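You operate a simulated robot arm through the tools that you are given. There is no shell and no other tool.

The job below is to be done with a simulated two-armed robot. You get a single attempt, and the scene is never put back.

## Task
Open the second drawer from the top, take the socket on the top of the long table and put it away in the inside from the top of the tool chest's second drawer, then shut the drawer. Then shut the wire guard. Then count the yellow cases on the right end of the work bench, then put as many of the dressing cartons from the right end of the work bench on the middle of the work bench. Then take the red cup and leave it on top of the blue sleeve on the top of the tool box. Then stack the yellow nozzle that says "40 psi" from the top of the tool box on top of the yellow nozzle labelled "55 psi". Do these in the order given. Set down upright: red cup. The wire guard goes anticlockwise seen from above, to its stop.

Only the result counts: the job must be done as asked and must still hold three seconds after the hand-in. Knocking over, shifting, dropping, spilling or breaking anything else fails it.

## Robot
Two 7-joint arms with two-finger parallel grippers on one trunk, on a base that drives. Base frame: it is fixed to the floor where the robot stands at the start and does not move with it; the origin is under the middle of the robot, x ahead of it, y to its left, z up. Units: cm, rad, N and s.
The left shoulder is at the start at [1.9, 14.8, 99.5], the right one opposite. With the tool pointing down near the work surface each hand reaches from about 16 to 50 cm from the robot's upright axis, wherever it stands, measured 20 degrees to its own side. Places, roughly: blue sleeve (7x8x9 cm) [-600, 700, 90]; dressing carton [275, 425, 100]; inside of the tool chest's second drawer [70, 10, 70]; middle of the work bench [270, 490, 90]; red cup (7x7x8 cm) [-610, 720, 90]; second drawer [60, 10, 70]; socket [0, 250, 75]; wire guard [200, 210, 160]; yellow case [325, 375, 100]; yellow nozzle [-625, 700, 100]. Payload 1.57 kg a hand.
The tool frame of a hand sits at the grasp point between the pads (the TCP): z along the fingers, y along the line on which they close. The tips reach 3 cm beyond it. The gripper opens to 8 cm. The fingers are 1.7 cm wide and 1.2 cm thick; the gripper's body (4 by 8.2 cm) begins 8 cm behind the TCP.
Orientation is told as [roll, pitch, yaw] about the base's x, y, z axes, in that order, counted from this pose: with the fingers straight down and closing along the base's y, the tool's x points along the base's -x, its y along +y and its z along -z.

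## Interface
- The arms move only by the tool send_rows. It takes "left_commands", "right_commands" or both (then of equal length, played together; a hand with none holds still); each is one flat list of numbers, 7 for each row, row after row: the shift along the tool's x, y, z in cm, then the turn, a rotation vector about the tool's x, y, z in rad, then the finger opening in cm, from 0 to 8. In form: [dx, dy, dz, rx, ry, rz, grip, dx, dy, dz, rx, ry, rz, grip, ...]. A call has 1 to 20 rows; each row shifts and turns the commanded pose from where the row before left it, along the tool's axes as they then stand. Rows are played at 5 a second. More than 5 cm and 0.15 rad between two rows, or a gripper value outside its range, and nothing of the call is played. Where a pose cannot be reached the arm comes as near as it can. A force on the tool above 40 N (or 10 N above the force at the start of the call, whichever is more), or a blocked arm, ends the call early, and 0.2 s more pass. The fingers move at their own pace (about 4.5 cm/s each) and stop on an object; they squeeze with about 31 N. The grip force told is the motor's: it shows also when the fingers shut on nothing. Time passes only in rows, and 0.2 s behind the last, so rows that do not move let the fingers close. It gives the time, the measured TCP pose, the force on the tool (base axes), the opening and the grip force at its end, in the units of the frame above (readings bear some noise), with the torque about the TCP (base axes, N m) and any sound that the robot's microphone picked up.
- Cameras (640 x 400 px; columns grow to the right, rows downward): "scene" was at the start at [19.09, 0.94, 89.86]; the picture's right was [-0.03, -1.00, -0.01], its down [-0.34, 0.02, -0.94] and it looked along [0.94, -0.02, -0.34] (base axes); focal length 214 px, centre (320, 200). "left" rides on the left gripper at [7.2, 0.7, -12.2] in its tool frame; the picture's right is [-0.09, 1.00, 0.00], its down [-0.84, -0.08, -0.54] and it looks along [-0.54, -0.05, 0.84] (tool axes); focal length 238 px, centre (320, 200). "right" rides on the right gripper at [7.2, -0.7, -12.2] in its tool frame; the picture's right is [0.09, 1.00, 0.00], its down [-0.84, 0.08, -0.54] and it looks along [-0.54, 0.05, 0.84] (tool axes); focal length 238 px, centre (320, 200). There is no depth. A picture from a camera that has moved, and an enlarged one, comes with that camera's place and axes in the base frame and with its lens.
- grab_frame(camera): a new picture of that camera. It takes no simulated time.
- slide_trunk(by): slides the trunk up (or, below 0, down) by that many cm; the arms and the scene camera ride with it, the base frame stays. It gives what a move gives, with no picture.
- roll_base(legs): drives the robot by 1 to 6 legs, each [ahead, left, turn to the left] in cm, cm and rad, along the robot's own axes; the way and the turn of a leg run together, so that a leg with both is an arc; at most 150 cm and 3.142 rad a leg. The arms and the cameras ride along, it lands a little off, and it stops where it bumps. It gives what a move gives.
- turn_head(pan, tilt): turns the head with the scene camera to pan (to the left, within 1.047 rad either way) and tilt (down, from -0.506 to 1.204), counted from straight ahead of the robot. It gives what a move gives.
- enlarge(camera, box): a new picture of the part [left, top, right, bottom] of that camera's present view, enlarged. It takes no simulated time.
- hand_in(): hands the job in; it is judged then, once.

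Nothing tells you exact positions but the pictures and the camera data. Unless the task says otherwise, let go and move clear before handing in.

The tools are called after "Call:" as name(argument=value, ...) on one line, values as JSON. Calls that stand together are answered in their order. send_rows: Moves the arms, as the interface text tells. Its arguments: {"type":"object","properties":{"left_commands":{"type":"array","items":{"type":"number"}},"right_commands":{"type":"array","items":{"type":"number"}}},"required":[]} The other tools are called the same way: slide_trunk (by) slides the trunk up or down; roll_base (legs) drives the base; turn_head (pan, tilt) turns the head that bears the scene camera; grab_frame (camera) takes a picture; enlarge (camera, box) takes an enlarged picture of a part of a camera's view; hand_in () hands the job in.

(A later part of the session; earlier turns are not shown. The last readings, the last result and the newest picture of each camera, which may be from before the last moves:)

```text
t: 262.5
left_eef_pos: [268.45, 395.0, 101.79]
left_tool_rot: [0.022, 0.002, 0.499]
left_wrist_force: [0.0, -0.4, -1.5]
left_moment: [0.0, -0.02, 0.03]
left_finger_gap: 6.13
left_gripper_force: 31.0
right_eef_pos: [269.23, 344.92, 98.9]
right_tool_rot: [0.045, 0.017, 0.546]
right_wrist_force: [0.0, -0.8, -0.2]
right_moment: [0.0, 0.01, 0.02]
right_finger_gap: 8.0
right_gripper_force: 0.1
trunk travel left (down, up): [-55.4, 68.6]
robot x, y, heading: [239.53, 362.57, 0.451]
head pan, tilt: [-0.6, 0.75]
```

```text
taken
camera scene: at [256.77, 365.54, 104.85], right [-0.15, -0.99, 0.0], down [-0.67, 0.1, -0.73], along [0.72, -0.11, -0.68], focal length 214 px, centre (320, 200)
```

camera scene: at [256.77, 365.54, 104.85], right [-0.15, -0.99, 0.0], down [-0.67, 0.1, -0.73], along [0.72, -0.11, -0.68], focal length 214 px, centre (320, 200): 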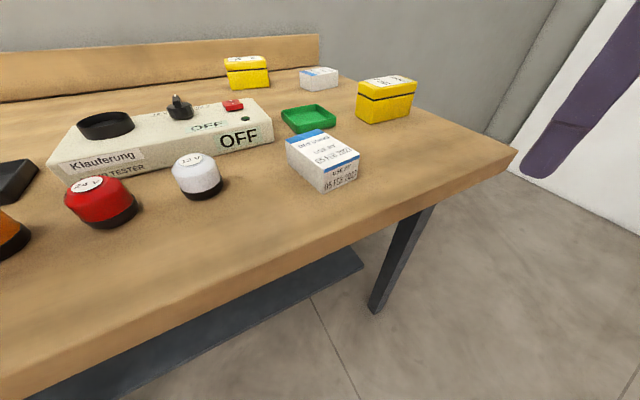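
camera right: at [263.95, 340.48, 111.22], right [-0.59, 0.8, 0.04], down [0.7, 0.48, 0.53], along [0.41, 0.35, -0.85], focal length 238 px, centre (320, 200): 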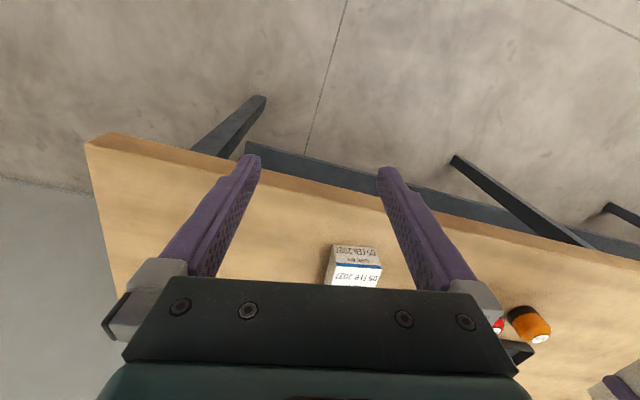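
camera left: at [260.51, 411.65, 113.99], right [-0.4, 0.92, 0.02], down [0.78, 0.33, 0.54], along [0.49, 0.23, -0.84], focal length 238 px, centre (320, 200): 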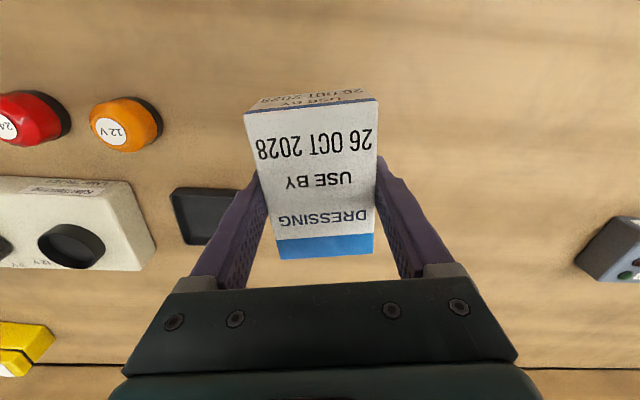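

Call:
send_rows(right_commands=[0, 0, 0, 0.045, -0.017, 0.116, 8, -3.9, 1.8, 0, 0, 0, 0, 8, -3.9, 1.8, 0, 0, 0, 0, 8, -3.9, 1.8, 0, 0, 0, 0, 8, -3.9, 1.8, 0, 0, 0, 0, 8, -3.7, 1.8, 0, 0, 0, 0, 8])

Call:
grab_frame(camera="right")

```text
t: 263.9
left_eef_pos: [268.39, 395.08, 101.81]
left_tool_rot: [0.021, 0.0, 0.499]
left_wrist_force: [0.6, -0.2, -1.5]
left_moment: [-0.01, 0.01, -0.01]
left_finger_gap: 6.15
left_gripper_force: 31.2
right_eef_pos: [283.33, 361.45, 98.6]
right_tool_rot: [-0.005, 0.001, 0.429]
right_wrist_force: [-0.4, 0.5, -1.5]
right_moment: [0.0, 0.01, 0.01]
right_finger_gap: 8.03
right_gripper_force: 0.0
trunk travel left (down, up): [-55.4, 68.6]
robot x, y, heading: [239.67, 362.5, 0.447]
head pan, tilt: [-0.6, 0.75]
```

```text
taken
camera right: at [277.15, 358.14, 110.94], right [-0.5, 0.87, 0.0], down [0.73, 0.42, 0.54], along [0.47, 0.27, -0.84], focal length 238 px, centre (320, 200)
```

right: 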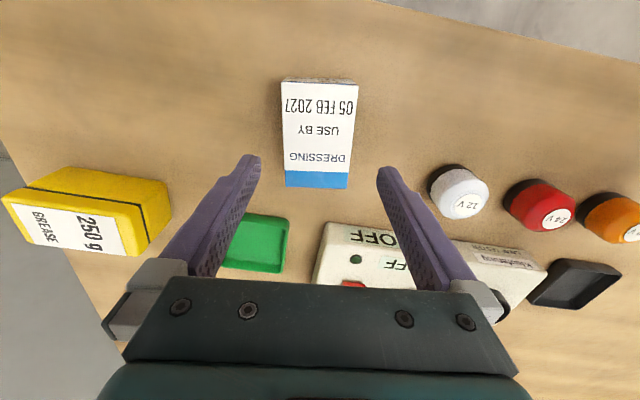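

The hand is well centered over carton A with clear space for the fingers. Descending and gripping.

Call:
send_rows(right_commands=[0.3, -0.2, 3, 0, 0, 0, 8, 0.2, 0, 3, 0, 0, 0, 8, 0, 0, 2.2, 0, 0, 0, 8, 0, 0, 1.0, 0, 0, 0, 8, 0, 0, 0, 0, 0, 0, 6, 0, 0, 0, 0, 0, 0, 4, 0, 0, 0, 0, 0, 0, 3, 0, 0, 0, 0, 0, 0, 3, 0, 0, 0, 0, 0, 0, 3, 0, 0, 0, 0, 0, 0, 3])

Call:
grab_frame(camera="right")

Call:
grab_frame(camera="scene")

```text
t: 266.1
left_eef_pos: [268.4, 395.05, 101.8]
left_tool_rot: [0.021, 0.001, 0.498]
left_wrist_force: [0.4, 0.3, -0.4]
left_moment: [-0.01, 0.01, 0.0]
left_finger_gap: 6.17
left_gripper_force: 30.8
right_eef_pos: [282.94, 360.87, 89.46]
right_tool_rot: [-0.001, 0.002, 0.427]
right_wrist_force: [-0.1, 0.1, 0.3]
right_moment: [-0.02, 0.03, 0.02]
right_finger_gap: 6.22
right_gripper_force: 31.4
trunk travel left (down, up): [-55.4, 68.6]
robot x, y, heading: [239.7, 362.22, 0.449]
head pan, tilt: [-0.6, 0.75]
```

```text
taken
camera right: at [276.71, 357.47, 101.72], right [-0.5, 0.87, 0.0], down [0.73, 0.42, 0.54], along [0.47, 0.27, -0.84], focal length 238 px, centre (320, 200)
```

right: 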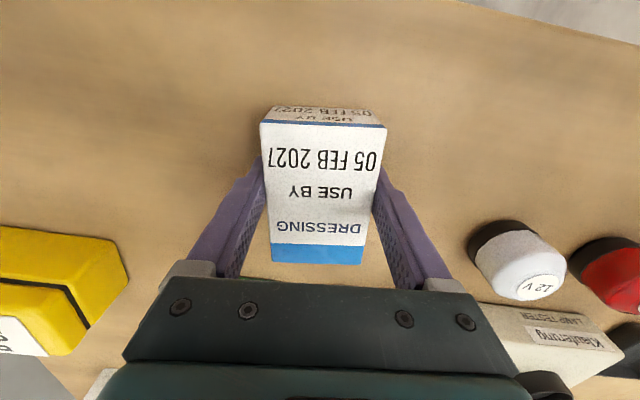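

```text
taken
camera scene: at [256.77, 365.56, 104.85], right [-0.15, -0.99, 0.0], down [-0.67, 0.1, -0.73], along [0.72, -0.11, -0.68], focal length 214 px, centre (320, 200)
```

scene: 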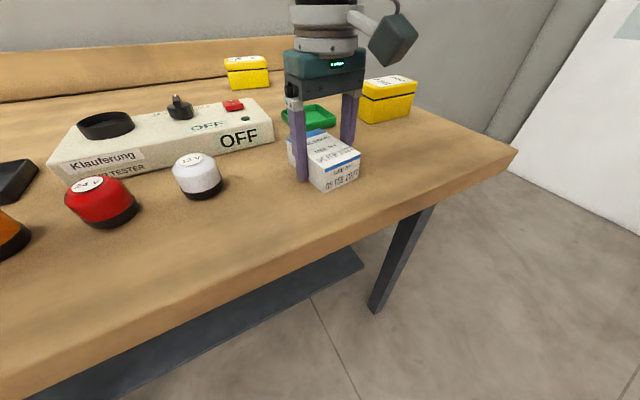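

Carton A gripped (6.2 cm, 31 N). Lifting.

Call:
send_rows(right_commands=[0, 0, -0.5, 0, 0, 0, 3, 0, 0, -0.7, 0, 0, 0, 3, 0, 0, -1.2, 0, 0, 0, 3, 0, 0, -2, 0, 0, 0, 3, 0, 0, -2, 0, 0, 0, 3, 0, 0, -2, 0, 0, 0, 3, 0, 0, -2, 0, 0, 0, 3, 1, 0, -2, 0, 0, 0, 3])

Call:
grab_frame(camera="right")

Call:
turn_head(pan=0.6, tilt=0.4)

Call:
grab_frame(camera="scene")

```text
t: 267.9
left_eef_pos: [268.52, 394.97, 101.92]
left_tool_rot: [0.023, 0.0, 0.499]
left_wrist_force: [0.3, 0.6, -0.7]
left_moment: [0.01, 0.0, -0.01]
left_finger_gap: 6.17
left_gripper_force: 31.0
right_eef_pos: [281.75, 360.18, 102.13]
right_tool_rot: [-0.004, 0.002, 0.427]
right_wrist_force: [0.5, -0.2, -1.6]
right_moment: [-0.03, -0.02, 0.01]
right_finger_gap: 6.17
right_gripper_force: 30.9
trunk travel left (down, up): [-55.4, 68.6]
robot x, y, heading: [239.66, 362.37, 0.449]
head pan, tilt: [-0.6, 0.75]
```

```text
taken
camera right: at [275.63, 356.83, 114.4], right [-0.5, 0.87, 0.0], down [0.73, 0.42, 0.54], along [0.47, 0.27, -0.84], focal length 238 px, centre (320, 200)
```

right: 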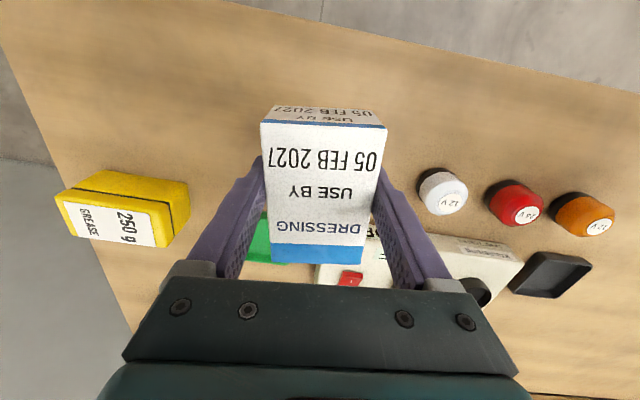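

```text
t: 269.3
left_eef_pos: [268.4, 395.02, 101.77]
left_tool_rot: [0.02, 0.002, 0.499]
left_wrist_force: [0.6, -0.6, -1.3]
left_moment: [0.01, 0.0, -0.02]
left_finger_gap: 6.14
left_gripper_force: 30.8
right_eef_pos: [281.87, 360.15, 101.94]
right_tool_rot: [-0.006, 0.003, 0.428]
right_wrist_force: [0.0, 0.5, -0.4]
right_moment: [0.01, -0.03, -0.02]
right_finger_gap: 6.17
right_gripper_force: 30.7
trunk travel left (down, up): [-55.4, 68.6]
robot x, y, heading: [239.68, 362.27, 0.453]
head pan, tilt: [0.6, 0.4]
```

```text
taken
camera scene: at [253.18, 374.83, 107.96], right [0.87, -0.5, 0.0], down [-0.19, -0.34, -0.92], along [0.46, 0.8, -0.39], focal length 214 px, centre (320, 200)
```

scene: 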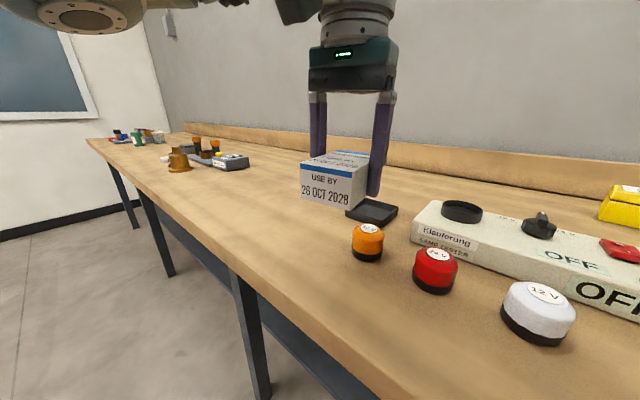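

Both cartons are held. Backing off and driving left along the bench to its middle.

Call:
roll_base(legs=[[-22, 0, 0], [0, 0, -0.1], [0, 112, 0]])

Call:
turn_head(pan=0.1, tilt=0.4)

Call:
grab_frame(camera="scene")

```text
t: 276.9
left_eef_pos: [211.34, 489.19, 101.84]
left_tool_rot: [0.022, 0.0, 0.418]
left_wrist_force: [-0.4, -0.3, -0.6]
left_moment: [0.0, 0.0, 0.0]
left_finger_gap: 6.17
left_gripper_force: 30.6
right_eef_pos: [221.98, 453.53, 102.06]
right_tool_rot: [-0.002, 0.002, 0.346]
right_wrist_force: [-0.3, -1.3, -1.3]
right_moment: [0.02, 0.0, 0.0]
right_finger_gap: 6.19
right_gripper_force: 31.1
trunk travel left (down, up): [-55.4, 68.6]
robot x, y, heading: [180.49, 458.99, 0.366]
head pan, tilt: [0.6, 0.4]
```

```text
t: 277.8
left_eef_pos: [211.41, 489.27, 101.72]
left_tool_rot: [0.021, 0.002, 0.419]
left_wrist_force: [-0.5, -0.2, -1.5]
left_moment: [0.01, -0.01, 0.02]
left_finger_gap: 6.15
left_gripper_force: 31.6
right_eef_pos: [222.04, 453.37, 102.15]
right_tool_rot: [-0.003, 0.001, 0.346]
right_wrist_force: [0.2, -0.4, -1.5]
right_moment: [-0.04, 0.0, 0.0]
right_finger_gap: 6.15
right_gripper_force: 31.1
trunk travel left (down, up): [-55.4, 68.6]
robot x, y, heading: [180.38, 459.13, 0.37]
head pan, tilt: [0.099, 0.4]
```

```text
taken
camera scene: at [197.59, 466.91, 107.96], right [0.45, -0.89, 0.0], down [-0.35, -0.18, -0.92], along [0.82, 0.42, -0.39], focal length 214 px, centre (320, 200)
```

scene: 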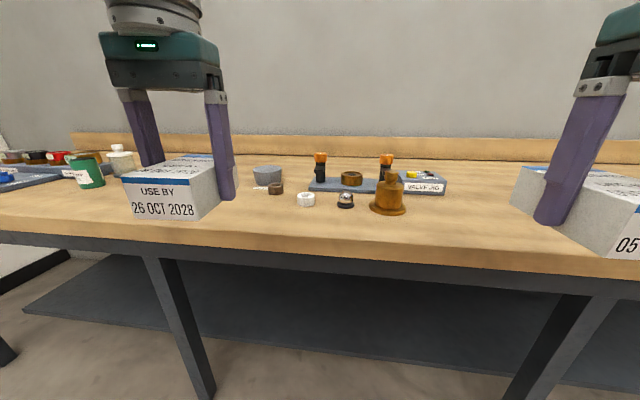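

The middle cluster (valve jig, brass bell, ring, bowl) lies around (250,487); there is free bench to its right (≈(254,453)) and front-left (≈(231,507)). I'll raise the left hand for clearance, then move in to place carton A with the right hand.

Call:
send_rows(left_commands=[0, 0, -2.5, 0, 0, 0, 3, 0, 0, -2.5, 0, 0, 0, 3, 0, 0, -2.5, 0, 0, 0, 3])

Call:
roll_base(legs=[[0, -11.4, 0], [26, 0, 0]])

Call:
turn_head(pan=-0.2, tilt=0.7)

Call:
grab_frame(camera="scene")

Call:
grab_frame(camera="right")

```text
t: 278.8
left_eef_pos: [210.48, 489.23, 106.51]
left_tool_rot: [0.025, 0.07, 0.437]
left_wrist_force: [-0.5, 0.9, 0.3]
left_moment: [-0.01, -0.02, 0.01]
left_finger_gap: 6.15
left_gripper_force: 30.6
right_eef_pos: [221.9, 453.44, 102.02]
right_tool_rot: [-0.004, 0.004, 0.348]
right_wrist_force: [-0.6, -0.4, -1.9]
right_moment: [0.0, 0.0, 0.01]
right_finger_gap: 6.14
right_gripper_force: 30.7
trunk travel left (down, up): [-55.4, 68.6]
robot x, y, heading: [180.5, 459.08, 0.37]
head pan, tilt: [0.099, 0.4]
stopped in row 3 (left hand): the arm was blocked; the commanded pose is now the measured one
```

```text
t: 281.4
left_eef_pos: [238.84, 487.84, 106.62]
left_tool_rot: [0.023, 0.071, 0.43]
left_wrist_force: [0.1, -0.5, -0.7]
left_moment: [0.03, 0.04, 0.01]
left_finger_gap: 6.16
left_gripper_force: 31.2
right_eef_pos: [250.09, 452.05, 102.06]
right_tool_rot: [-0.003, 0.003, 0.339]
right_wrist_force: [0.1, -0.1, -0.6]
right_moment: [-0.03, -0.02, 0.0]
right_finger_gap: 6.15
right_gripper_force: 31.1
trunk travel left (down, up): [-55.4, 68.6]
robot x, y, heading: [207.94, 457.59, 0.36]
head pan, tilt: [0.099, 0.4]
```

```text
t: 282.2
left_eef_pos: [238.76, 487.91, 106.67]
left_tool_rot: [0.023, 0.07, 0.428]
left_wrist_force: [0.6, -0.3, -1.6]
left_moment: [-0.02, 0.02, 0.02]
left_finger_gap: 6.18
left_gripper_force: 30.6
right_eef_pos: [250.02, 451.88, 102.02]
right_tool_rot: [-0.002, 0.004, 0.339]
right_wrist_force: [0.3, -0.1, -0.4]
right_moment: [0.04, 0.0, 0.01]
right_finger_gap: 6.16
right_gripper_force: 31.1
trunk travel left (down, up): [-55.4, 68.6]
robot x, y, heading: [207.94, 457.78, 0.36]
head pan, tilt: [-0.201, 0.7]
```

```text
taken
camera scene: at [225.86, 462.86, 105.28], right [0.16, -0.99, 0.0], down [-0.64, -0.1, -0.77], along [0.76, 0.12, -0.64], focal length 214 px, centre (320, 200)
```

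scene: 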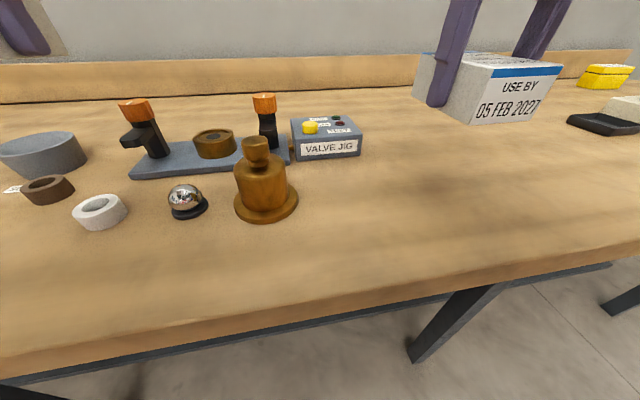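

```text
taken
camera right: at [243.56, 449.19, 114.38], right [-0.42, 0.91, 0.0], down [0.76, 0.35, 0.54], along [0.49, 0.22, -0.84], focal length 238 px, centre (320, 200)
```

right: 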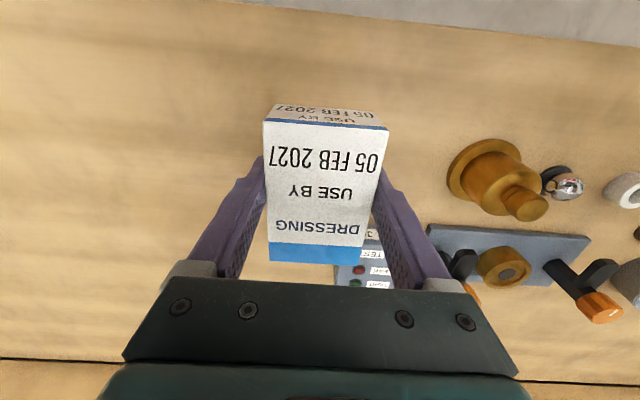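

Space right of the brass bell and in front of the valve jig is clear. Lowering carton A there.

Call:
send_rows(right_commands=[0, 1.8, 2, 0, 0, 0, 3, 0, 1.7, 2.5, 0, 0, 0, 3, 0, 0, 3, 0, 0, 0, 3, 0, 0, 2.5, 0, 0, 0, 3, 0, 0, 1.5, 0, 0, 0, 3, 0, 0, 0.6, 0, 0, 0, 3])

Call:
grab_frame(camera="scene")

```text
t: 283.6
left_eef_pos: [238.68, 487.84, 106.54]
left_tool_rot: [0.025, 0.071, 0.429]
left_wrist_force: [-0.7, 0.6, -0.7]
left_moment: [-0.01, 0.02, 0.02]
left_finger_gap: 6.12
left_gripper_force: 31.0
right_eef_pos: [248.9, 455.33, 89.97]
right_tool_rot: [-0.004, 0.0, 0.338]
right_wrist_force: [-0.2, -0.7, -0.6]
right_moment: [-0.02, 0.01, 0.0]
right_finger_gap: 6.13
right_gripper_force: 30.9
trunk travel left (down, up): [-55.4, 68.6]
robot x, y, heading: [208.4, 458.07, 0.363]
head pan, tilt: [-0.201, 0.7]
```

```text
taken
camera scene: at [225.86, 462.86, 105.27], right [0.16, -0.99, 0.0], down [-0.64, -0.1, -0.76], along [0.76, 0.12, -0.64], focal length 214 px, centre (320, 200)
```

scene: 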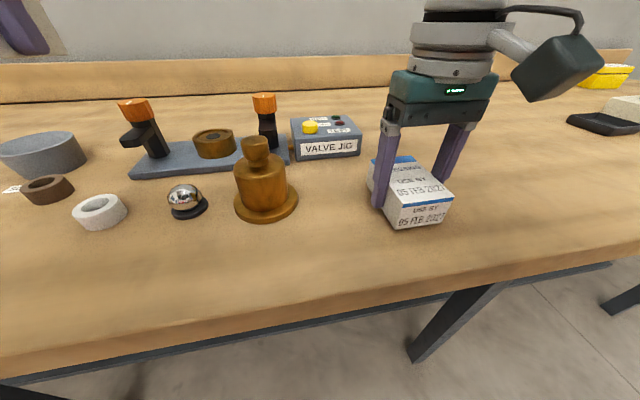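

Call:
send_rows(right_commands=[0, 0, 0.25, 0, 0, 0, 3, 0, 0, 0.2, 0, 0, 0, 3])

Call:
send_rows(right_commands=[0, 0, 0, 0, 0, 0, 6.8, 0, 0, 0, 0, 0, 0, 7.6, 0, 0, 0, 0, 0, 0, 8, 0, 0, 0, 0, 0, 0, 8, 0, 0, -0.5, 0, 0, 0, 8, 0, 0, -1.5, 0, 0, 0, 8, 0, 0, -3, 0, 0, 0, 8, 0, 0, -3, 0, 0, 0, 8, 0, 0, -3, 0, 0, 0, 8])

Call:
grab_frame(camera="scene")

Call:
grab_frame(camera="right")

```text
t: 284.2
left_eef_pos: [238.83, 487.85, 106.57]
left_tool_rot: [0.024, 0.072, 0.429]
left_wrist_force: [-0.9, 0.0, -1.3]
left_moment: [-0.03, 0.01, -0.04]
left_finger_gap: 6.13
left_gripper_force: 31.0
right_eef_pos: [248.79, 455.28, 89.39]
right_tool_rot: [-0.004, 0.001, 0.339]
right_wrist_force: [0.0, 0.4, -1.0]
right_moment: [0.04, 0.01, 0.01]
right_finger_gap: 6.17
right_gripper_force: 30.7
trunk travel left (down, up): [-55.4, 68.6]
robot x, y, heading: [207.88, 457.79, 0.362]
head pan, tilt: [-0.201, 0.7]
```

```text
t: 286.2
left_eef_pos: [238.77, 487.95, 106.64]
left_tool_rot: [0.023, 0.07, 0.429]
left_wrist_force: [-0.5, -0.5, -0.6]
left_moment: [0.0, -0.03, -0.02]
left_finger_gap: 6.15
left_gripper_force: 31.1
right_eef_pos: [248.86, 455.09, 100.74]
right_tool_rot: [-0.003, 0.004, 0.339]
right_wrist_force: [-0.5, 0.7, 0.2]
right_moment: [-0.03, -0.04, 0.02]
right_finger_gap: 8.0
right_gripper_force: 0.0
trunk travel left (down, up): [-55.4, 68.6]
robot x, y, heading: [208.25, 457.94, 0.36]
head pan, tilt: [-0.201, 0.7]
```

```text
taken
camera scene: at [225.87, 462.86, 105.27], right [0.16, -0.99, 0.0], down [-0.64, -0.1, -0.76], along [0.76, 0.12, -0.64], focal length 214 px, centre (320, 200)
```

scene: 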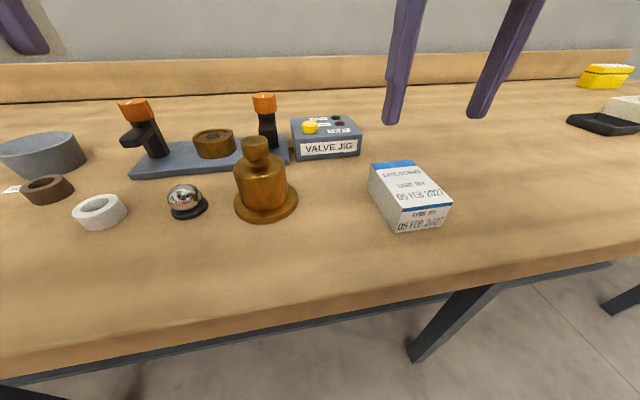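

```text
taken
camera right: at [242.38, 452.34, 113.0], right [-0.42, 0.91, 0.0], down [0.76, 0.35, 0.54], along [0.49, 0.22, -0.84], focal length 238 px, centre (320, 200)
```

right: 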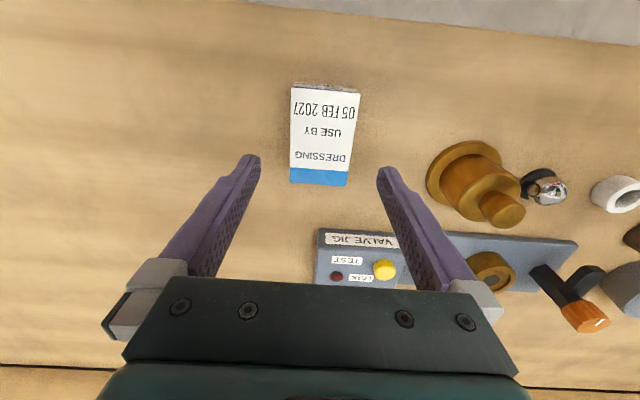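

Carton A is placed. I'll retract the right hand so it clears the brass bell, then shift left to place carton C at the free front-left spot (≈(231,507)).

Call:
send_rows(right_commands=[3, 0, -0.5, 0, 0, 0, 8, 3, 0, -0.5, 0, 0, 0, 8, 3, 0, 0, 0, 0, 0, 8, 3, 0, 0, 0, 0, 0, 8, 2, 0, 0, 0, 0, 0, 8])

Call:
roll_base(legs=[[-4, 0, 0], [0, 20, 0]])

Call:
turn_head(pan=0.5, tilt=0.7)

Call:
grab_frame(camera="scene")

Call:
grab_frame(camera="left")

```text
t: 287.4
left_eef_pos: [238.89, 487.91, 106.6]
left_tool_rot: [0.024, 0.071, 0.43]
left_wrist_force: [0.4, 0.5, -0.9]
left_moment: [-0.01, -0.01, 0.0]
left_finger_gap: 6.15
left_gripper_force: 30.7
right_eef_pos: [235.2, 450.47, 101.17]
right_tool_rot: [-0.015, 0.031, 0.332]
right_wrist_force: [0.1, -0.5, 1.0]
right_moment: [0.02, 0.0, -0.02]
right_finger_gap: 8.0
right_gripper_force: 0.1
trunk travel left (down, up): [-55.4, 68.6]
robot x, y, heading: [208.5, 457.94, 0.363]
head pan, tilt: [-0.201, 0.7]
```

```text
t: 289.5
left_eef_pos: [228.01, 505.19, 106.64]
left_tool_rot: [0.023, 0.071, 0.433]
left_wrist_force: [-0.1, -0.2, -1.4]
left_moment: [-0.02, 0.03, 0.02]
left_finger_gap: 6.16
left_gripper_force: 30.7
right_eef_pos: [224.57, 467.65, 101.19]
right_tool_rot: [-0.014, 0.027, 0.345]
right_wrist_force: [-1.3, 0.3, 0.8]
right_moment: [-0.04, 0.03, -0.01]
right_finger_gap: 8.01
right_gripper_force: 0.0
trunk travel left (down, up): [-55.4, 68.6]
robot x, y, heading: [197.74, 474.71, 0.365]
head pan, tilt: [-0.201, 0.7]
```

```text
t: 290.6
left_eef_pos: [227.94, 505.03, 106.56]
left_tool_rot: [0.023, 0.072, 0.433]
left_wrist_force: [0.2, 0.7, -1.3]
left_moment: [-0.04, -0.03, 0.0]
left_finger_gap: 6.14
left_gripper_force: 31.1
right_eef_pos: [224.49, 467.73, 101.1]
right_tool_rot: [-0.015, 0.028, 0.345]
right_wrist_force: [-0.3, -0.1, 0.3]
right_moment: [0.0, -0.03, 0.02]
right_finger_gap: 8.0
right_gripper_force: 0.0
trunk travel left (down, up): [-55.4, 68.6]
robot x, y, heading: [197.49, 475.03, 0.37]
head pan, tilt: [0.499, 0.7]
```

```text
taken
camera scene: at [212.3, 485.08, 105.27], right [0.76, -0.65, 0.0], down [-0.42, -0.49, -0.76], along [0.5, 0.58, -0.64], focal length 214 px, centre (320, 200)
```

scene: 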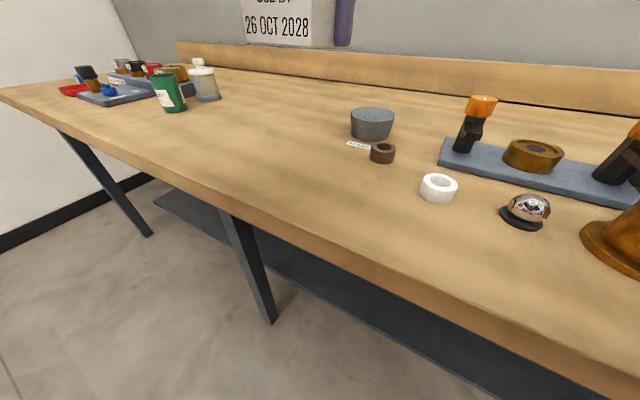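

```text
taken
camera left: at [222.13, 502.78, 119.25], right [-0.33, 0.94, 0.02], down [0.83, 0.28, 0.48], along [0.45, 0.17, -0.88], focal length 238 px, centre (320, 200)
```

left: 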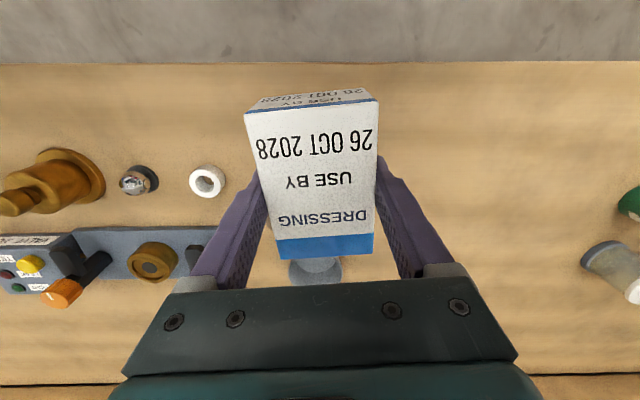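

Call:
send_rows(left_commands=[-1.8, 0.2, 2, 0, -0.07, 0, 3, -1.7, 0.2, 3, 0, 0, 0, 3, 0, 0, 3, 0, 0, 0, 3, 0, 0, 3, 0, 0, 0, 3, 0, 0, 2.5, 0, 0, 0, 3, 0, 0, 1.5, 0, 0, 0, 3])

Call:
grab_frame(camera="scene")

Call:
grab_frame(camera="left")

```text
t: 292.0
left_eef_pos: [230.6, 507.15, 91.28]
left_tool_rot: [0.021, 0.001, 0.431]
left_wrist_force: [0.2, 0.1, -1.5]
left_moment: [0.04, -0.01, 0.0]
left_finger_gap: 6.13
left_gripper_force: 31.0
right_eef_pos: [224.56, 467.71, 101.12]
right_tool_rot: [-0.013, 0.028, 0.346]
right_wrist_force: [0.4, 0.2, 0.1]
right_moment: [0.0, 0.03, -0.01]
right_finger_gap: 7.98
right_gripper_force: 0.0
trunk travel left (down, up): [-55.4, 68.6]
robot x, y, heading: [197.68, 474.6, 0.362]
head pan, tilt: [0.499, 0.7]
```

```text
taken
camera scene: at [212.29, 485.08, 105.28], right [0.76, -0.65, 0.0], down [-0.42, -0.49, -0.76], along [0.5, 0.58, -0.64], focal length 214 px, centre (320, 200)
```

scene: 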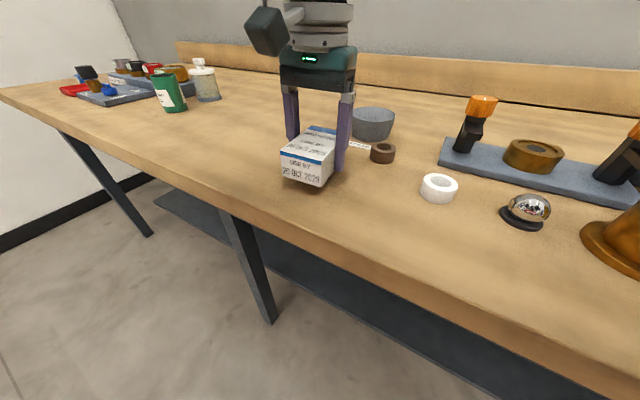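

```text
taken
camera left: at [223.98, 504.47, 103.49], right [-0.33, 0.94, 0.02], down [0.8, 0.27, 0.54], along [0.5, 0.2, -0.84], focal length 238 px, centre (320, 200)
```

left: 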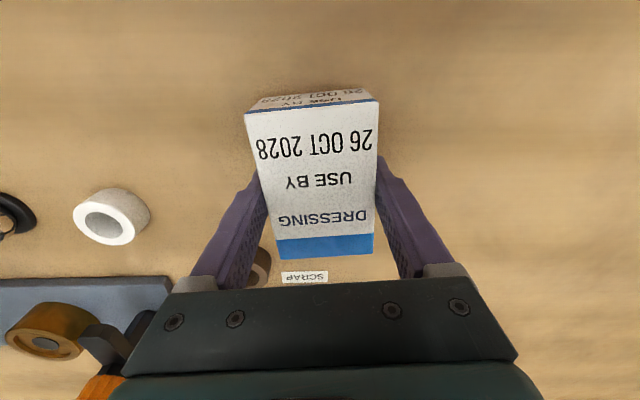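

Call:
send_rows(left_commands=[0, 0, 1.0, 0, 0, 0, 3, 0, 0, 0.6, 0, 0, 0, 3, 0, 0, 0.3, 0, 0, 0, 3])

Call:
send_rows(left_commands=[0, 0, 0, 0, 0, 0, 6.8, 0, 0, 0, 0, 0, 0, 7.4, 0, 0, 0, 0, 0, 0, 8, 0, 0, 0, 0, 0, 0, 8, 0, 0, -0.5, 0, 0, 0, 8, 0, 0, -1.5, 0, 0, 0, 8, 0, 0, -3, 0, 0, 0, 8, 0, 0, -3, 0, 0, 0, 8, 0, 0, -3, 0, 0, 0, 8])

Call:
grab_frame(camera="scene")

Call:
grab_frame(camera="left")

```text
t: 292.8
left_eef_pos: [230.72, 507.24, 89.48]
left_tool_rot: [0.025, 0.001, 0.431]
left_wrist_force: [0.4, 0.0, -1.2]
left_moment: [0.0, 0.0, 0.02]
left_finger_gap: 6.15
left_gripper_force: 31.2
right_eef_pos: [224.58, 467.67, 101.1]
right_tool_rot: [-0.015, 0.027, 0.345]
right_wrist_force: [-0.6, -0.7, -0.7]
right_moment: [0.03, 0.0, 0.03]
right_finger_gap: 8.0
right_gripper_force: 0.0
trunk travel left (down, up): [-55.4, 68.6]
robot x, y, heading: [197.18, 474.95, 0.363]
head pan, tilt: [0.499, 0.7]
```

```text
t: 294.8
left_eef_pos: [230.84, 506.91, 100.39]
left_tool_rot: [0.024, 0.001, 0.432]
left_wrist_force: [0.2, 0.5, -0.1]
left_moment: [-0.04, -0.03, 0.0]
left_finger_gap: 8.01
left_gripper_force: 0.0
right_eef_pos: [224.54, 467.73, 101.1]
right_tool_rot: [-0.015, 0.027, 0.346]
right_wrist_force: [0.2, 0.7, 0.5]
right_moment: [0.02, -0.02, -0.02]
right_finger_gap: 8.02
right_gripper_force: 0.2
trunk travel left (down, up): [-55.4, 68.6]
robot x, y, heading: [197.57, 475.03, 0.368]
head pan, tilt: [0.499, 0.7]
```

```text
taken
camera scene: at [212.3, 485.1, 105.27], right [0.76, -0.65, 0.0], down [-0.42, -0.49, -0.77], along [0.5, 0.58, -0.64], focal length 214 px, centre (320, 200)
```

scene: 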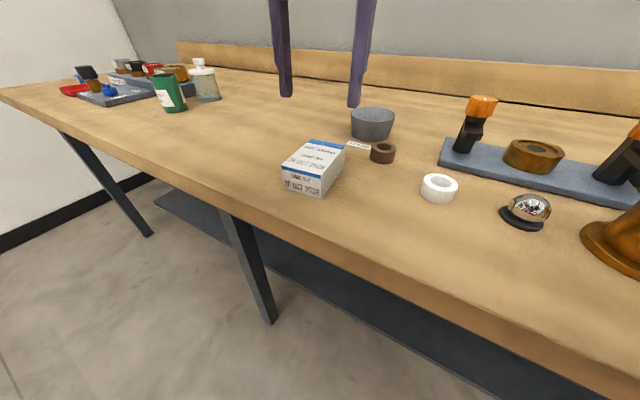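

```text
taken
camera left: at [224.16, 504.2, 112.61], right [-0.33, 0.94, 0.02], down [0.8, 0.27, 0.54], along [0.5, 0.2, -0.84], focal length 238 px, centre (320, 200)
```

left: 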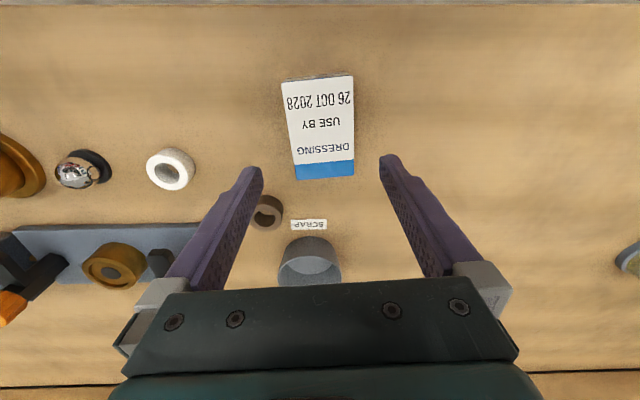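

Both cartons lie on the middle of the bench. Next the red cup near (-610, 720): far across the hall. I'll back off from the bench, tuck the arms and look for a route.

Call:
roll_base(legs=[[-35, 0, 0]])

Call:
send_rows(left_commands=[3, 0, 0, 0, 0, 0, 8, 3, 0, 0, 0, 0, 0, 8, 3, 0, 0, 0, 0, 0, 8, 2, 0, 0, 0, 0, 0, 8])

Call:
roll_base(legs=[[0, 0, 1.9]])

Call:
turn_head(pan=0.0, tilt=0.1)

Call:
grab_frame(camera="scene")

```text
t: 297.1
left_eef_pos: [197.5, 493.92, 100.37]
left_tool_rot: [0.022, -0.001, 0.427]
left_wrist_force: [-0.3, 0.4, -0.4]
left_moment: [-0.01, 0.01, 0.0]
left_finger_gap: 8.0
left_gripper_force: 0.0
right_eef_pos: [191.27, 454.88, 101.14]
right_tool_rot: [-0.014, 0.029, 0.341]
right_wrist_force: [0.9, 0.5, 0.0]
right_moment: [0.02, -0.02, -0.02]
right_finger_gap: 8.02
right_gripper_force: 0.1
trunk travel left (down, up): [-55.4, 68.6]
robot x, y, heading: [164.02, 462.32, 0.36]
head pan, tilt: [0.499, 0.7]
```

```text
t: 298.1
left_eef_pos: [187.48, 489.45, 100.58]
left_tool_rot: [0.023, -0.001, 0.427]
left_wrist_force: [-0.5, 0.3, -0.3]
left_moment: [0.0, 0.02, -0.01]
left_finger_gap: 7.96
left_gripper_force: 0.0
right_eef_pos: [191.17, 454.73, 101.07]
right_tool_rot: [-0.015, 0.03, 0.343]
right_wrist_force: [-0.7, -0.4, 0.6]
right_moment: [-0.01, -0.02, 0.03]
right_finger_gap: 8.01
right_gripper_force: 0.1
trunk travel left (down, up): [-55.4, 68.6]
robot x, y, heading: [163.92, 462.51, 0.363]
head pan, tilt: [0.499, 0.7]
```

```text
t: 303.1
left_eef_pos: [130.69, 474.81, 100.53]
left_tool_rot: [0.023, 0.0, 2.344]
left_wrist_force: [0.4, 0.7, 0.5]
left_moment: [-0.01, -0.01, 0.0]
left_finger_gap: 8.02
left_gripper_force: 0.1
right_eef_pos: [161.98, 490.03, 101.16]
right_tool_rot: [-0.018, 0.03, 2.26]
right_wrist_force: [-0.1, -0.7, -0.6]
right_moment: [0.0, 0.0, 0.01]
right_finger_gap: 8.0
right_gripper_force: 0.1
trunk travel left (down, up): [-55.4, 68.6]
robot x, y, heading: [164.47, 462.16, 2.274]
head pan, tilt: [0.499, 0.7]
```

```text
t: 304.1
left_eef_pos: [130.58, 474.84, 100.49]
left_tool_rot: [0.022, -0.001, 2.346]
left_wrist_force: [-0.2, 0.1, -0.5]
left_moment: [0.01, 0.03, 0.0]
left_finger_gap: 8.0
left_gripper_force: 0.2
right_eef_pos: [162.04, 490.15, 101.12]
right_tool_rot: [-0.016, 0.029, 2.259]
right_wrist_force: [0.5, 0.3, 0.2]
right_moment: [-0.02, -0.03, -0.01]
right_finger_gap: 7.99
right_gripper_force: 0.0
trunk travel left (down, up): [-55.4, 68.6]
robot x, y, heading: [164.57, 462.23, 2.283]
head pan, tilt: [0.0, 0.099]
```

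```text
taken
camera scene: at [151.64, 476.91, 110.75], right [0.76, 0.65, 0.0], down [0.07, -0.08, -0.99], along [-0.65, 0.75, -0.1], focal length 214 px, centre (320, 200)
```

scene: 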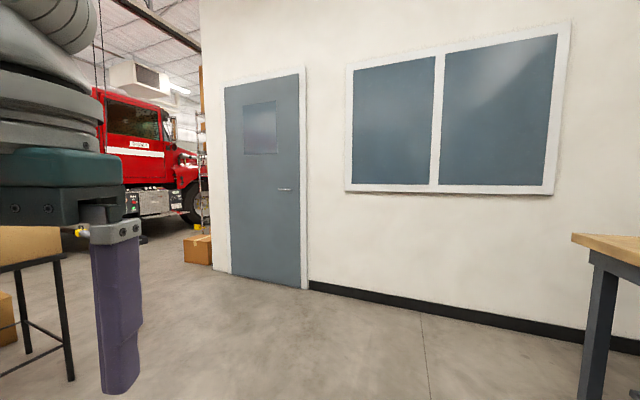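

The route leads past the long table's far end and along the room wall's corner, then along the truck to its front. Driving the first leg.

Call:
roll_base(legs=[[0, 0, 0.6], [120, 0, 0], [105, 0, 0]])

Call:
turn_head(pan=0.0, tilt=0.15)

Call:
grab_frame(camera="scene")

```text
t: 317.1
left_eef_pos: [-92.06, 516.74, 100.43]
left_tool_rot: [0.023, -0.001, 2.93]
left_wrist_force: [0.1, 0.2, -0.5]
left_moment: [0.02, 0.02, 0.05]
left_finger_gap: 8.0
left_gripper_force: 0.1
right_eef_pos: [-74.21, 546.79, 101.16]
right_tool_rot: [-0.015, 0.03, 2.844]
right_wrist_force: [0.1, 0.9, -0.5]
right_moment: [0.0, 0.0, 0.02]
right_finger_gap: 7.98
right_gripper_force: 0.1
trunk travel left (down, up): [-55.4, 68.6]
robot x, y, heading: [-56.94, 524.69, 2.861]
head pan, tilt: [0.0, 0.099]
```

```text
t: 317.7
left_eef_pos: [-92.12, 516.67, 100.63]
left_tool_rot: [0.024, 0.0, 2.929]
left_wrist_force: [-0.1, -0.4, -0.3]
left_moment: [0.0, -0.02, 0.01]
left_finger_gap: 8.01
left_gripper_force: 0.0
right_eef_pos: [-74.23, 546.64, 101.18]
right_tool_rot: [-0.015, 0.031, 2.843]
right_wrist_force: [-1.1, 0.3, 0.0]
right_moment: [0.0, 0.0, -0.01]
right_finger_gap: 7.98
right_gripper_force: 0.1
trunk travel left (down, up): [-55.4, 68.6]
robot x, y, heading: [-57.0, 524.81, 2.863]
head pan, tilt: [0.0, 0.15]
```

```text
taken
camera scene: at [-75.7, 530.13, 110.29], right [0.28, 0.96, 0.0], down [0.14, -0.04, -0.99], along [-0.95, 0.27, -0.15], focal length 214 px, centre (320, 200)
```

scene: 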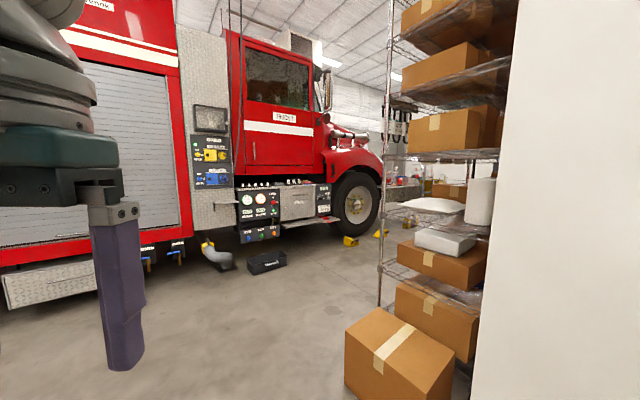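

The truck's near side and a tall shelf leave a corridor of roughly 110 cm. The base can move sideways, so I'll go through it facing the truck (narrower). First to its entrance.

Call:
roll_base(legs=[[78, 12, 0], [76, 12, 0], [0, 0, 0.76]])

Call:
turn_head(pan=-1.04, tilt=0.2)

Call:
grab_frame(camera="scene")

```text
t: 327.8
left_eef_pos: [-232.33, 513.69, 100.53]
left_tool_rot: [0.022, 0.001, -2.563]
left_wrist_force: [-0.6, 0.2, 0.5]
left_moment: [0.01, 0.02, 0.0]
left_finger_gap: 7.99
left_gripper_force: 0.0
right_eef_pos: [-241.06, 547.24, 101.17]
right_tool_rot: [-0.016, 0.029, -2.647]
right_wrist_force: [0.7, -0.4, -0.2]
right_moment: [0.0, -0.01, -0.03]
right_finger_gap: 7.99
right_gripper_force: 0.1
trunk travel left (down, up): [-55.4, 68.6]
robot x, y, heading: [-213.58, 544.15, -2.632]
head pan, tilt: [0.0, 0.15]
```

```text
t: 329.1
left_eef_pos: [-232.34, 513.56, 100.57]
left_tool_rot: [0.023, 0.0, -2.563]
left_wrist_force: [-0.1, 0.6, 0.2]
left_moment: [-0.01, 0.02, -0.02]
left_finger_gap: 8.02
left_gripper_force: 0.1
right_eef_pos: [-241.17, 547.38, 101.14]
right_tool_rot: [-0.017, 0.03, -2.646]
right_wrist_force: [0.3, -0.7, -0.6]
right_moment: [0.02, 0.02, 0.0]
right_finger_gap: 8.02
right_gripper_force: 0.1
trunk travel left (down, up): [-55.4, 68.6]
robot x, y, heading: [-212.94, 544.09, -2.628]
head pan, tilt: [-1.04, 0.201]
```

```text
taken
camera scene: at [-230.2, 544.05, 109.82], right [0.5, 0.86, 0.0], down [0.17, -0.1, -0.98], along [-0.85, 0.49, -0.2], focal length 214 px, centre (320, 200)
```

scene: 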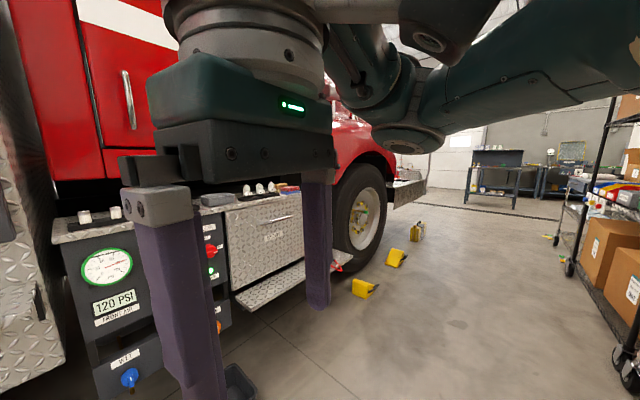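

I see the truck side, yellow chocks, its front bumper corner near (-391,754), and shelf posts on the right. Moving sideways along the corridor.

Call:
roll_base(legs=[[-2, -85, 0], [-6, -85, 0]])

Call:
grab_frame(camera="scene")

```text
t: 337.8
left_eef_pos: [-309.16, 667.17, 100.49]
left_tool_rot: [0.023, 0.0, -2.573]
left_wrist_force: [-0.2, -0.9, -0.3]
left_moment: [0.03, 0.02, -0.06]
left_finger_gap: 7.97
left_gripper_force: 0.1
right_eef_pos: [-317.45, 701.07, 101.07]
right_tool_rot: [-0.016, 0.031, -2.659]
right_wrist_force: [-0.7, -0.4, 0.5]
right_moment: [0.02, -0.02, -0.01]
right_finger_gap: 8.01
right_gripper_force: 0.0
trunk travel left (down, up): [-55.4, 68.6]
robot x, y, heading: [-289.53, 697.25, -2.64]
head pan, tilt: [-1.04, 0.201]
```

```text
taken
camera scene: at [-306.57, 697.55, 109.82], right [0.51, 0.86, 0.0], down [0.17, -0.1, -0.98], along [-0.84, 0.5, -0.2], focal length 214 px, centre (320, 200)
```

scene: 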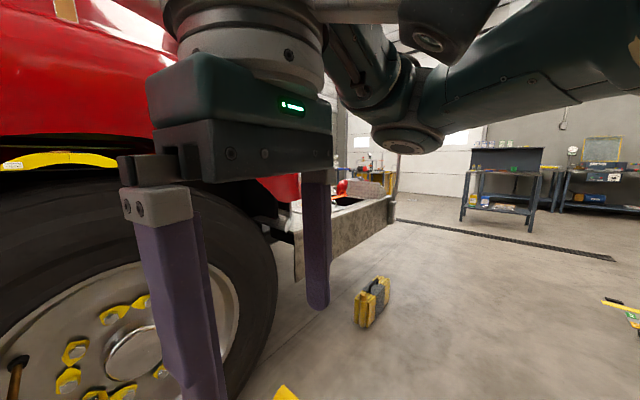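

The front wheel is beside me; the truck's bumper extends ahead. I'll continue sideways to get past the truck's front.

Call:
roll_base(legs=[[-4, -110, 0]])

Call:
turn_head(pan=-0.6, tilt=0.2)

Call:
grab_frame(camera="scene")

Call:
turn_head(pan=0.3, tilt=0.1)

Call:
grab_frame(camera="scene")

```text
t: 343.2
left_eef_pos: [-356.98, 761.97, 100.46]
left_tool_rot: [0.022, -0.002, -2.564]
left_wrist_force: [-0.4, 0.9, 0.0]
left_moment: [-0.03, -0.07, -0.02]
left_finger_gap: 7.99
left_gripper_force: 0.0
right_eef_pos: [-365.69, 795.77, 101.04]
right_tool_rot: [-0.016, 0.029, -2.65]
right_wrist_force: [-0.4, 0.3, -0.1]
right_moment: [0.0, 0.0, 0.01]
right_finger_gap: 8.0
right_gripper_force: 0.0
trunk travel left (down, up): [-55.4, 68.6]
robot x, y, heading: [-338.05, 792.5, -2.633]
head pan, tilt: [-1.04, 0.201]
```

```text
t: 344.1
left_eef_pos: [-356.94, 762.04, 100.57]
left_tool_rot: [0.022, -0.001, -2.565]
left_wrist_force: [0.2, -0.3, -0.8]
left_moment: [0.04, 0.0, -0.02]
left_finger_gap: 7.99
left_gripper_force: 0.0
right_eef_pos: [-365.84, 795.64, 101.15]
right_tool_rot: [-0.016, 0.029, -2.65]
right_wrist_force: [-0.5, 0.2, 0.2]
right_moment: [0.03, 0.0, 0.01]
right_finger_gap: 7.99
right_gripper_force: 0.0
trunk travel left (down, up): [-55.4, 68.6]
robot x, y, heading: [-338.48, 792.32, -2.63]
head pan, tilt: [-0.6, 0.201]
```

```text
taken
camera scene: at [-356.09, 788.54, 109.82], right [0.09, 1.0, 0.0], down [0.2, -0.02, -0.98], along [-0.98, 0.09, -0.2], focal length 214 px, centre (320, 200)
```

scene: 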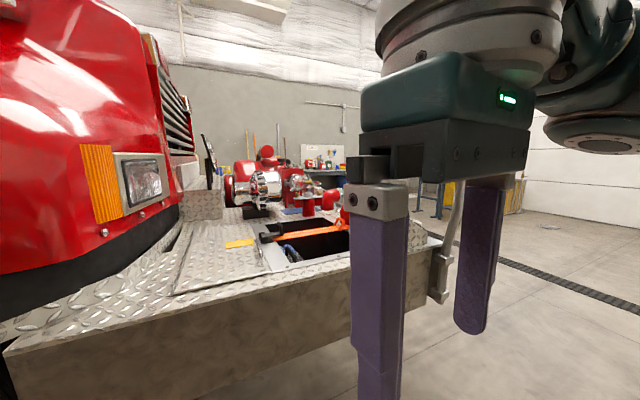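

```text
t: 345.3
left_eef_pos: [-357.11, 761.91, 100.46]
left_tool_rot: [0.023, 0.0, -2.564]
left_wrist_force: [-0.4, -0.1, -0.5]
left_moment: [0.0, -0.01, -0.02]
left_finger_gap: 8.0
left_gripper_force: 0.1
right_eef_pos: [-365.74, 795.74, 101.14]
right_tool_rot: [-0.015, 0.029, -2.648]
right_wrist_force: [-0.3, 0.0, 0.2]
right_moment: [-0.03, -0.03, 0.02]
right_finger_gap: 7.99
right_gripper_force: 0.0
trunk travel left (down, up): [-55.4, 68.6]
robot x, y, heading: [-338.16, 792.6, -2.634]
head pan, tilt: [0.3, 0.099]
```

```text
taken
camera scene: at [-353.14, 781.03, 110.75], right [-0.73, 0.69, 0.0], down [0.07, 0.07, -0.99], along [-0.69, -0.72, -0.1], focal length 214 px, centre (320, 200)
```

scene: 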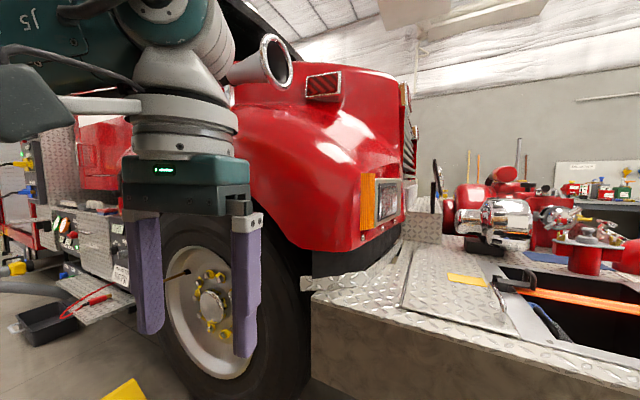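

I'm beside the truck's front deck with a pump. The tool box should be beyond the truck's nose. I'll continue around the front of the bumper, keeping clear of the yellow box on the floor.

Call:
roll_base(legs=[[-6, -108, 0], [0, -60, 0]])

Call:
turn_head(pan=0.2, tilt=0.15)

Call:
grab_frame(camera="scene")

Call:
turn_head(pan=-0.7, tilt=0.15)

Call:
grab_frame(camera="scene")

```text
t: 354.0
left_eef_pos: [-434.03, 914.35, 100.48]
left_tool_rot: [0.023, 0.0, -2.579]
left_wrist_force: [0.5, -0.6, -0.7]
left_moment: [-0.02, 0.0, 0.01]
left_finger_gap: 7.97
left_gripper_force: 0.1
right_eef_pos: [-442.16, 948.19, 101.09]
right_tool_rot: [-0.016, 0.03, -2.663]
right_wrist_force: [0.0, -0.5, 0.3]
right_moment: [0.0, 0.01, 0.01]
right_finger_gap: 7.98
right_gripper_force: 0.0
trunk travel left (down, up): [-55.4, 68.6]
robot x, y, heading: [-414.33, 944.8, -2.645]
head pan, tilt: [0.3, 0.099]
```

```text
t: 354.6
left_eef_pos: [-433.89, 914.36, 100.41]
left_tool_rot: [0.023, 0.0, -2.579]
left_wrist_force: [0.6, 0.0, 0.3]
left_moment: [0.0, 0.02, 0.02]
left_finger_gap: 8.01
left_gripper_force: 0.1
right_eef_pos: [-442.21, 948.25, 101.07]
right_tool_rot: [-0.017, 0.028, -2.665]
right_wrist_force: [-0.1, -0.6, -0.5]
right_moment: [-0.02, 0.0, -0.02]
right_finger_gap: 7.99
right_gripper_force: 0.0
trunk travel left (down, up): [-55.4, 68.6]
robot x, y, heading: [-414.46, 944.54, -2.639]
head pan, tilt: [0.201, 0.15]
```

```text
taken
camera scene: at [-430.48, 934.01, 110.29], right [-0.64, 0.77, 0.0], down [0.11, 0.1, -0.99], along [-0.76, -0.64, -0.15], focal length 214 px, centre (320, 200)
```

scene: 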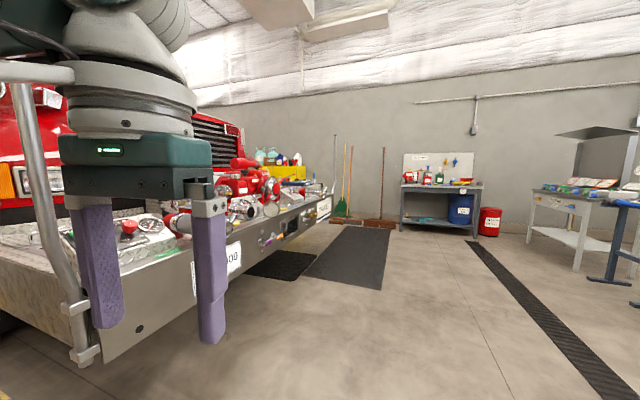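

```text
t: 355.8
left_eef_pos: [-433.9, 914.33, 100.59]
left_tool_rot: [0.022, -0.001, -2.579]
left_wrist_force: [-0.1, -0.7, 0.2]
left_moment: [-0.01, 0.02, -0.01]
left_finger_gap: 8.0
left_gripper_force: 0.1
right_eef_pos: [-442.22, 948.21, 101.05]
right_tool_rot: [-0.016, 0.03, -2.663]
right_wrist_force: [0.4, 0.7, 1.2]
right_moment: [-0.05, -0.01, 0.0]
right_finger_gap: 8.02
right_gripper_force: 0.0
trunk travel left (down, up): [-55.4, 68.6]
robot x, y, heading: [-414.51, 944.89, -2.646]
head pan, tilt: [-0.7, 0.15]
```

```text
taken
camera scene: at [-432.46, 941.83, 110.29], right [0.2, 0.98, 0.0], down [0.15, -0.03, -0.99], along [-0.97, 0.2, -0.15], focal length 214 px, centre (320, 200)
```

scene: 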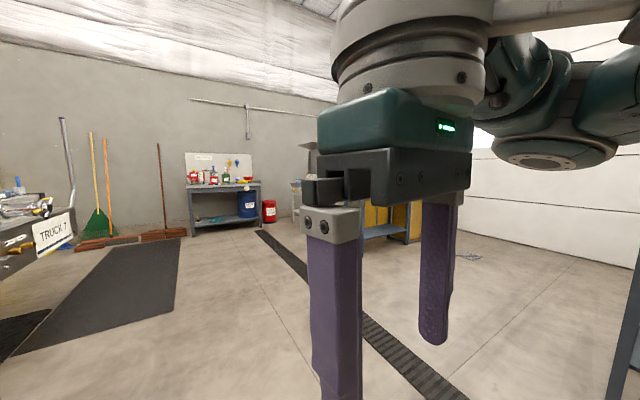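

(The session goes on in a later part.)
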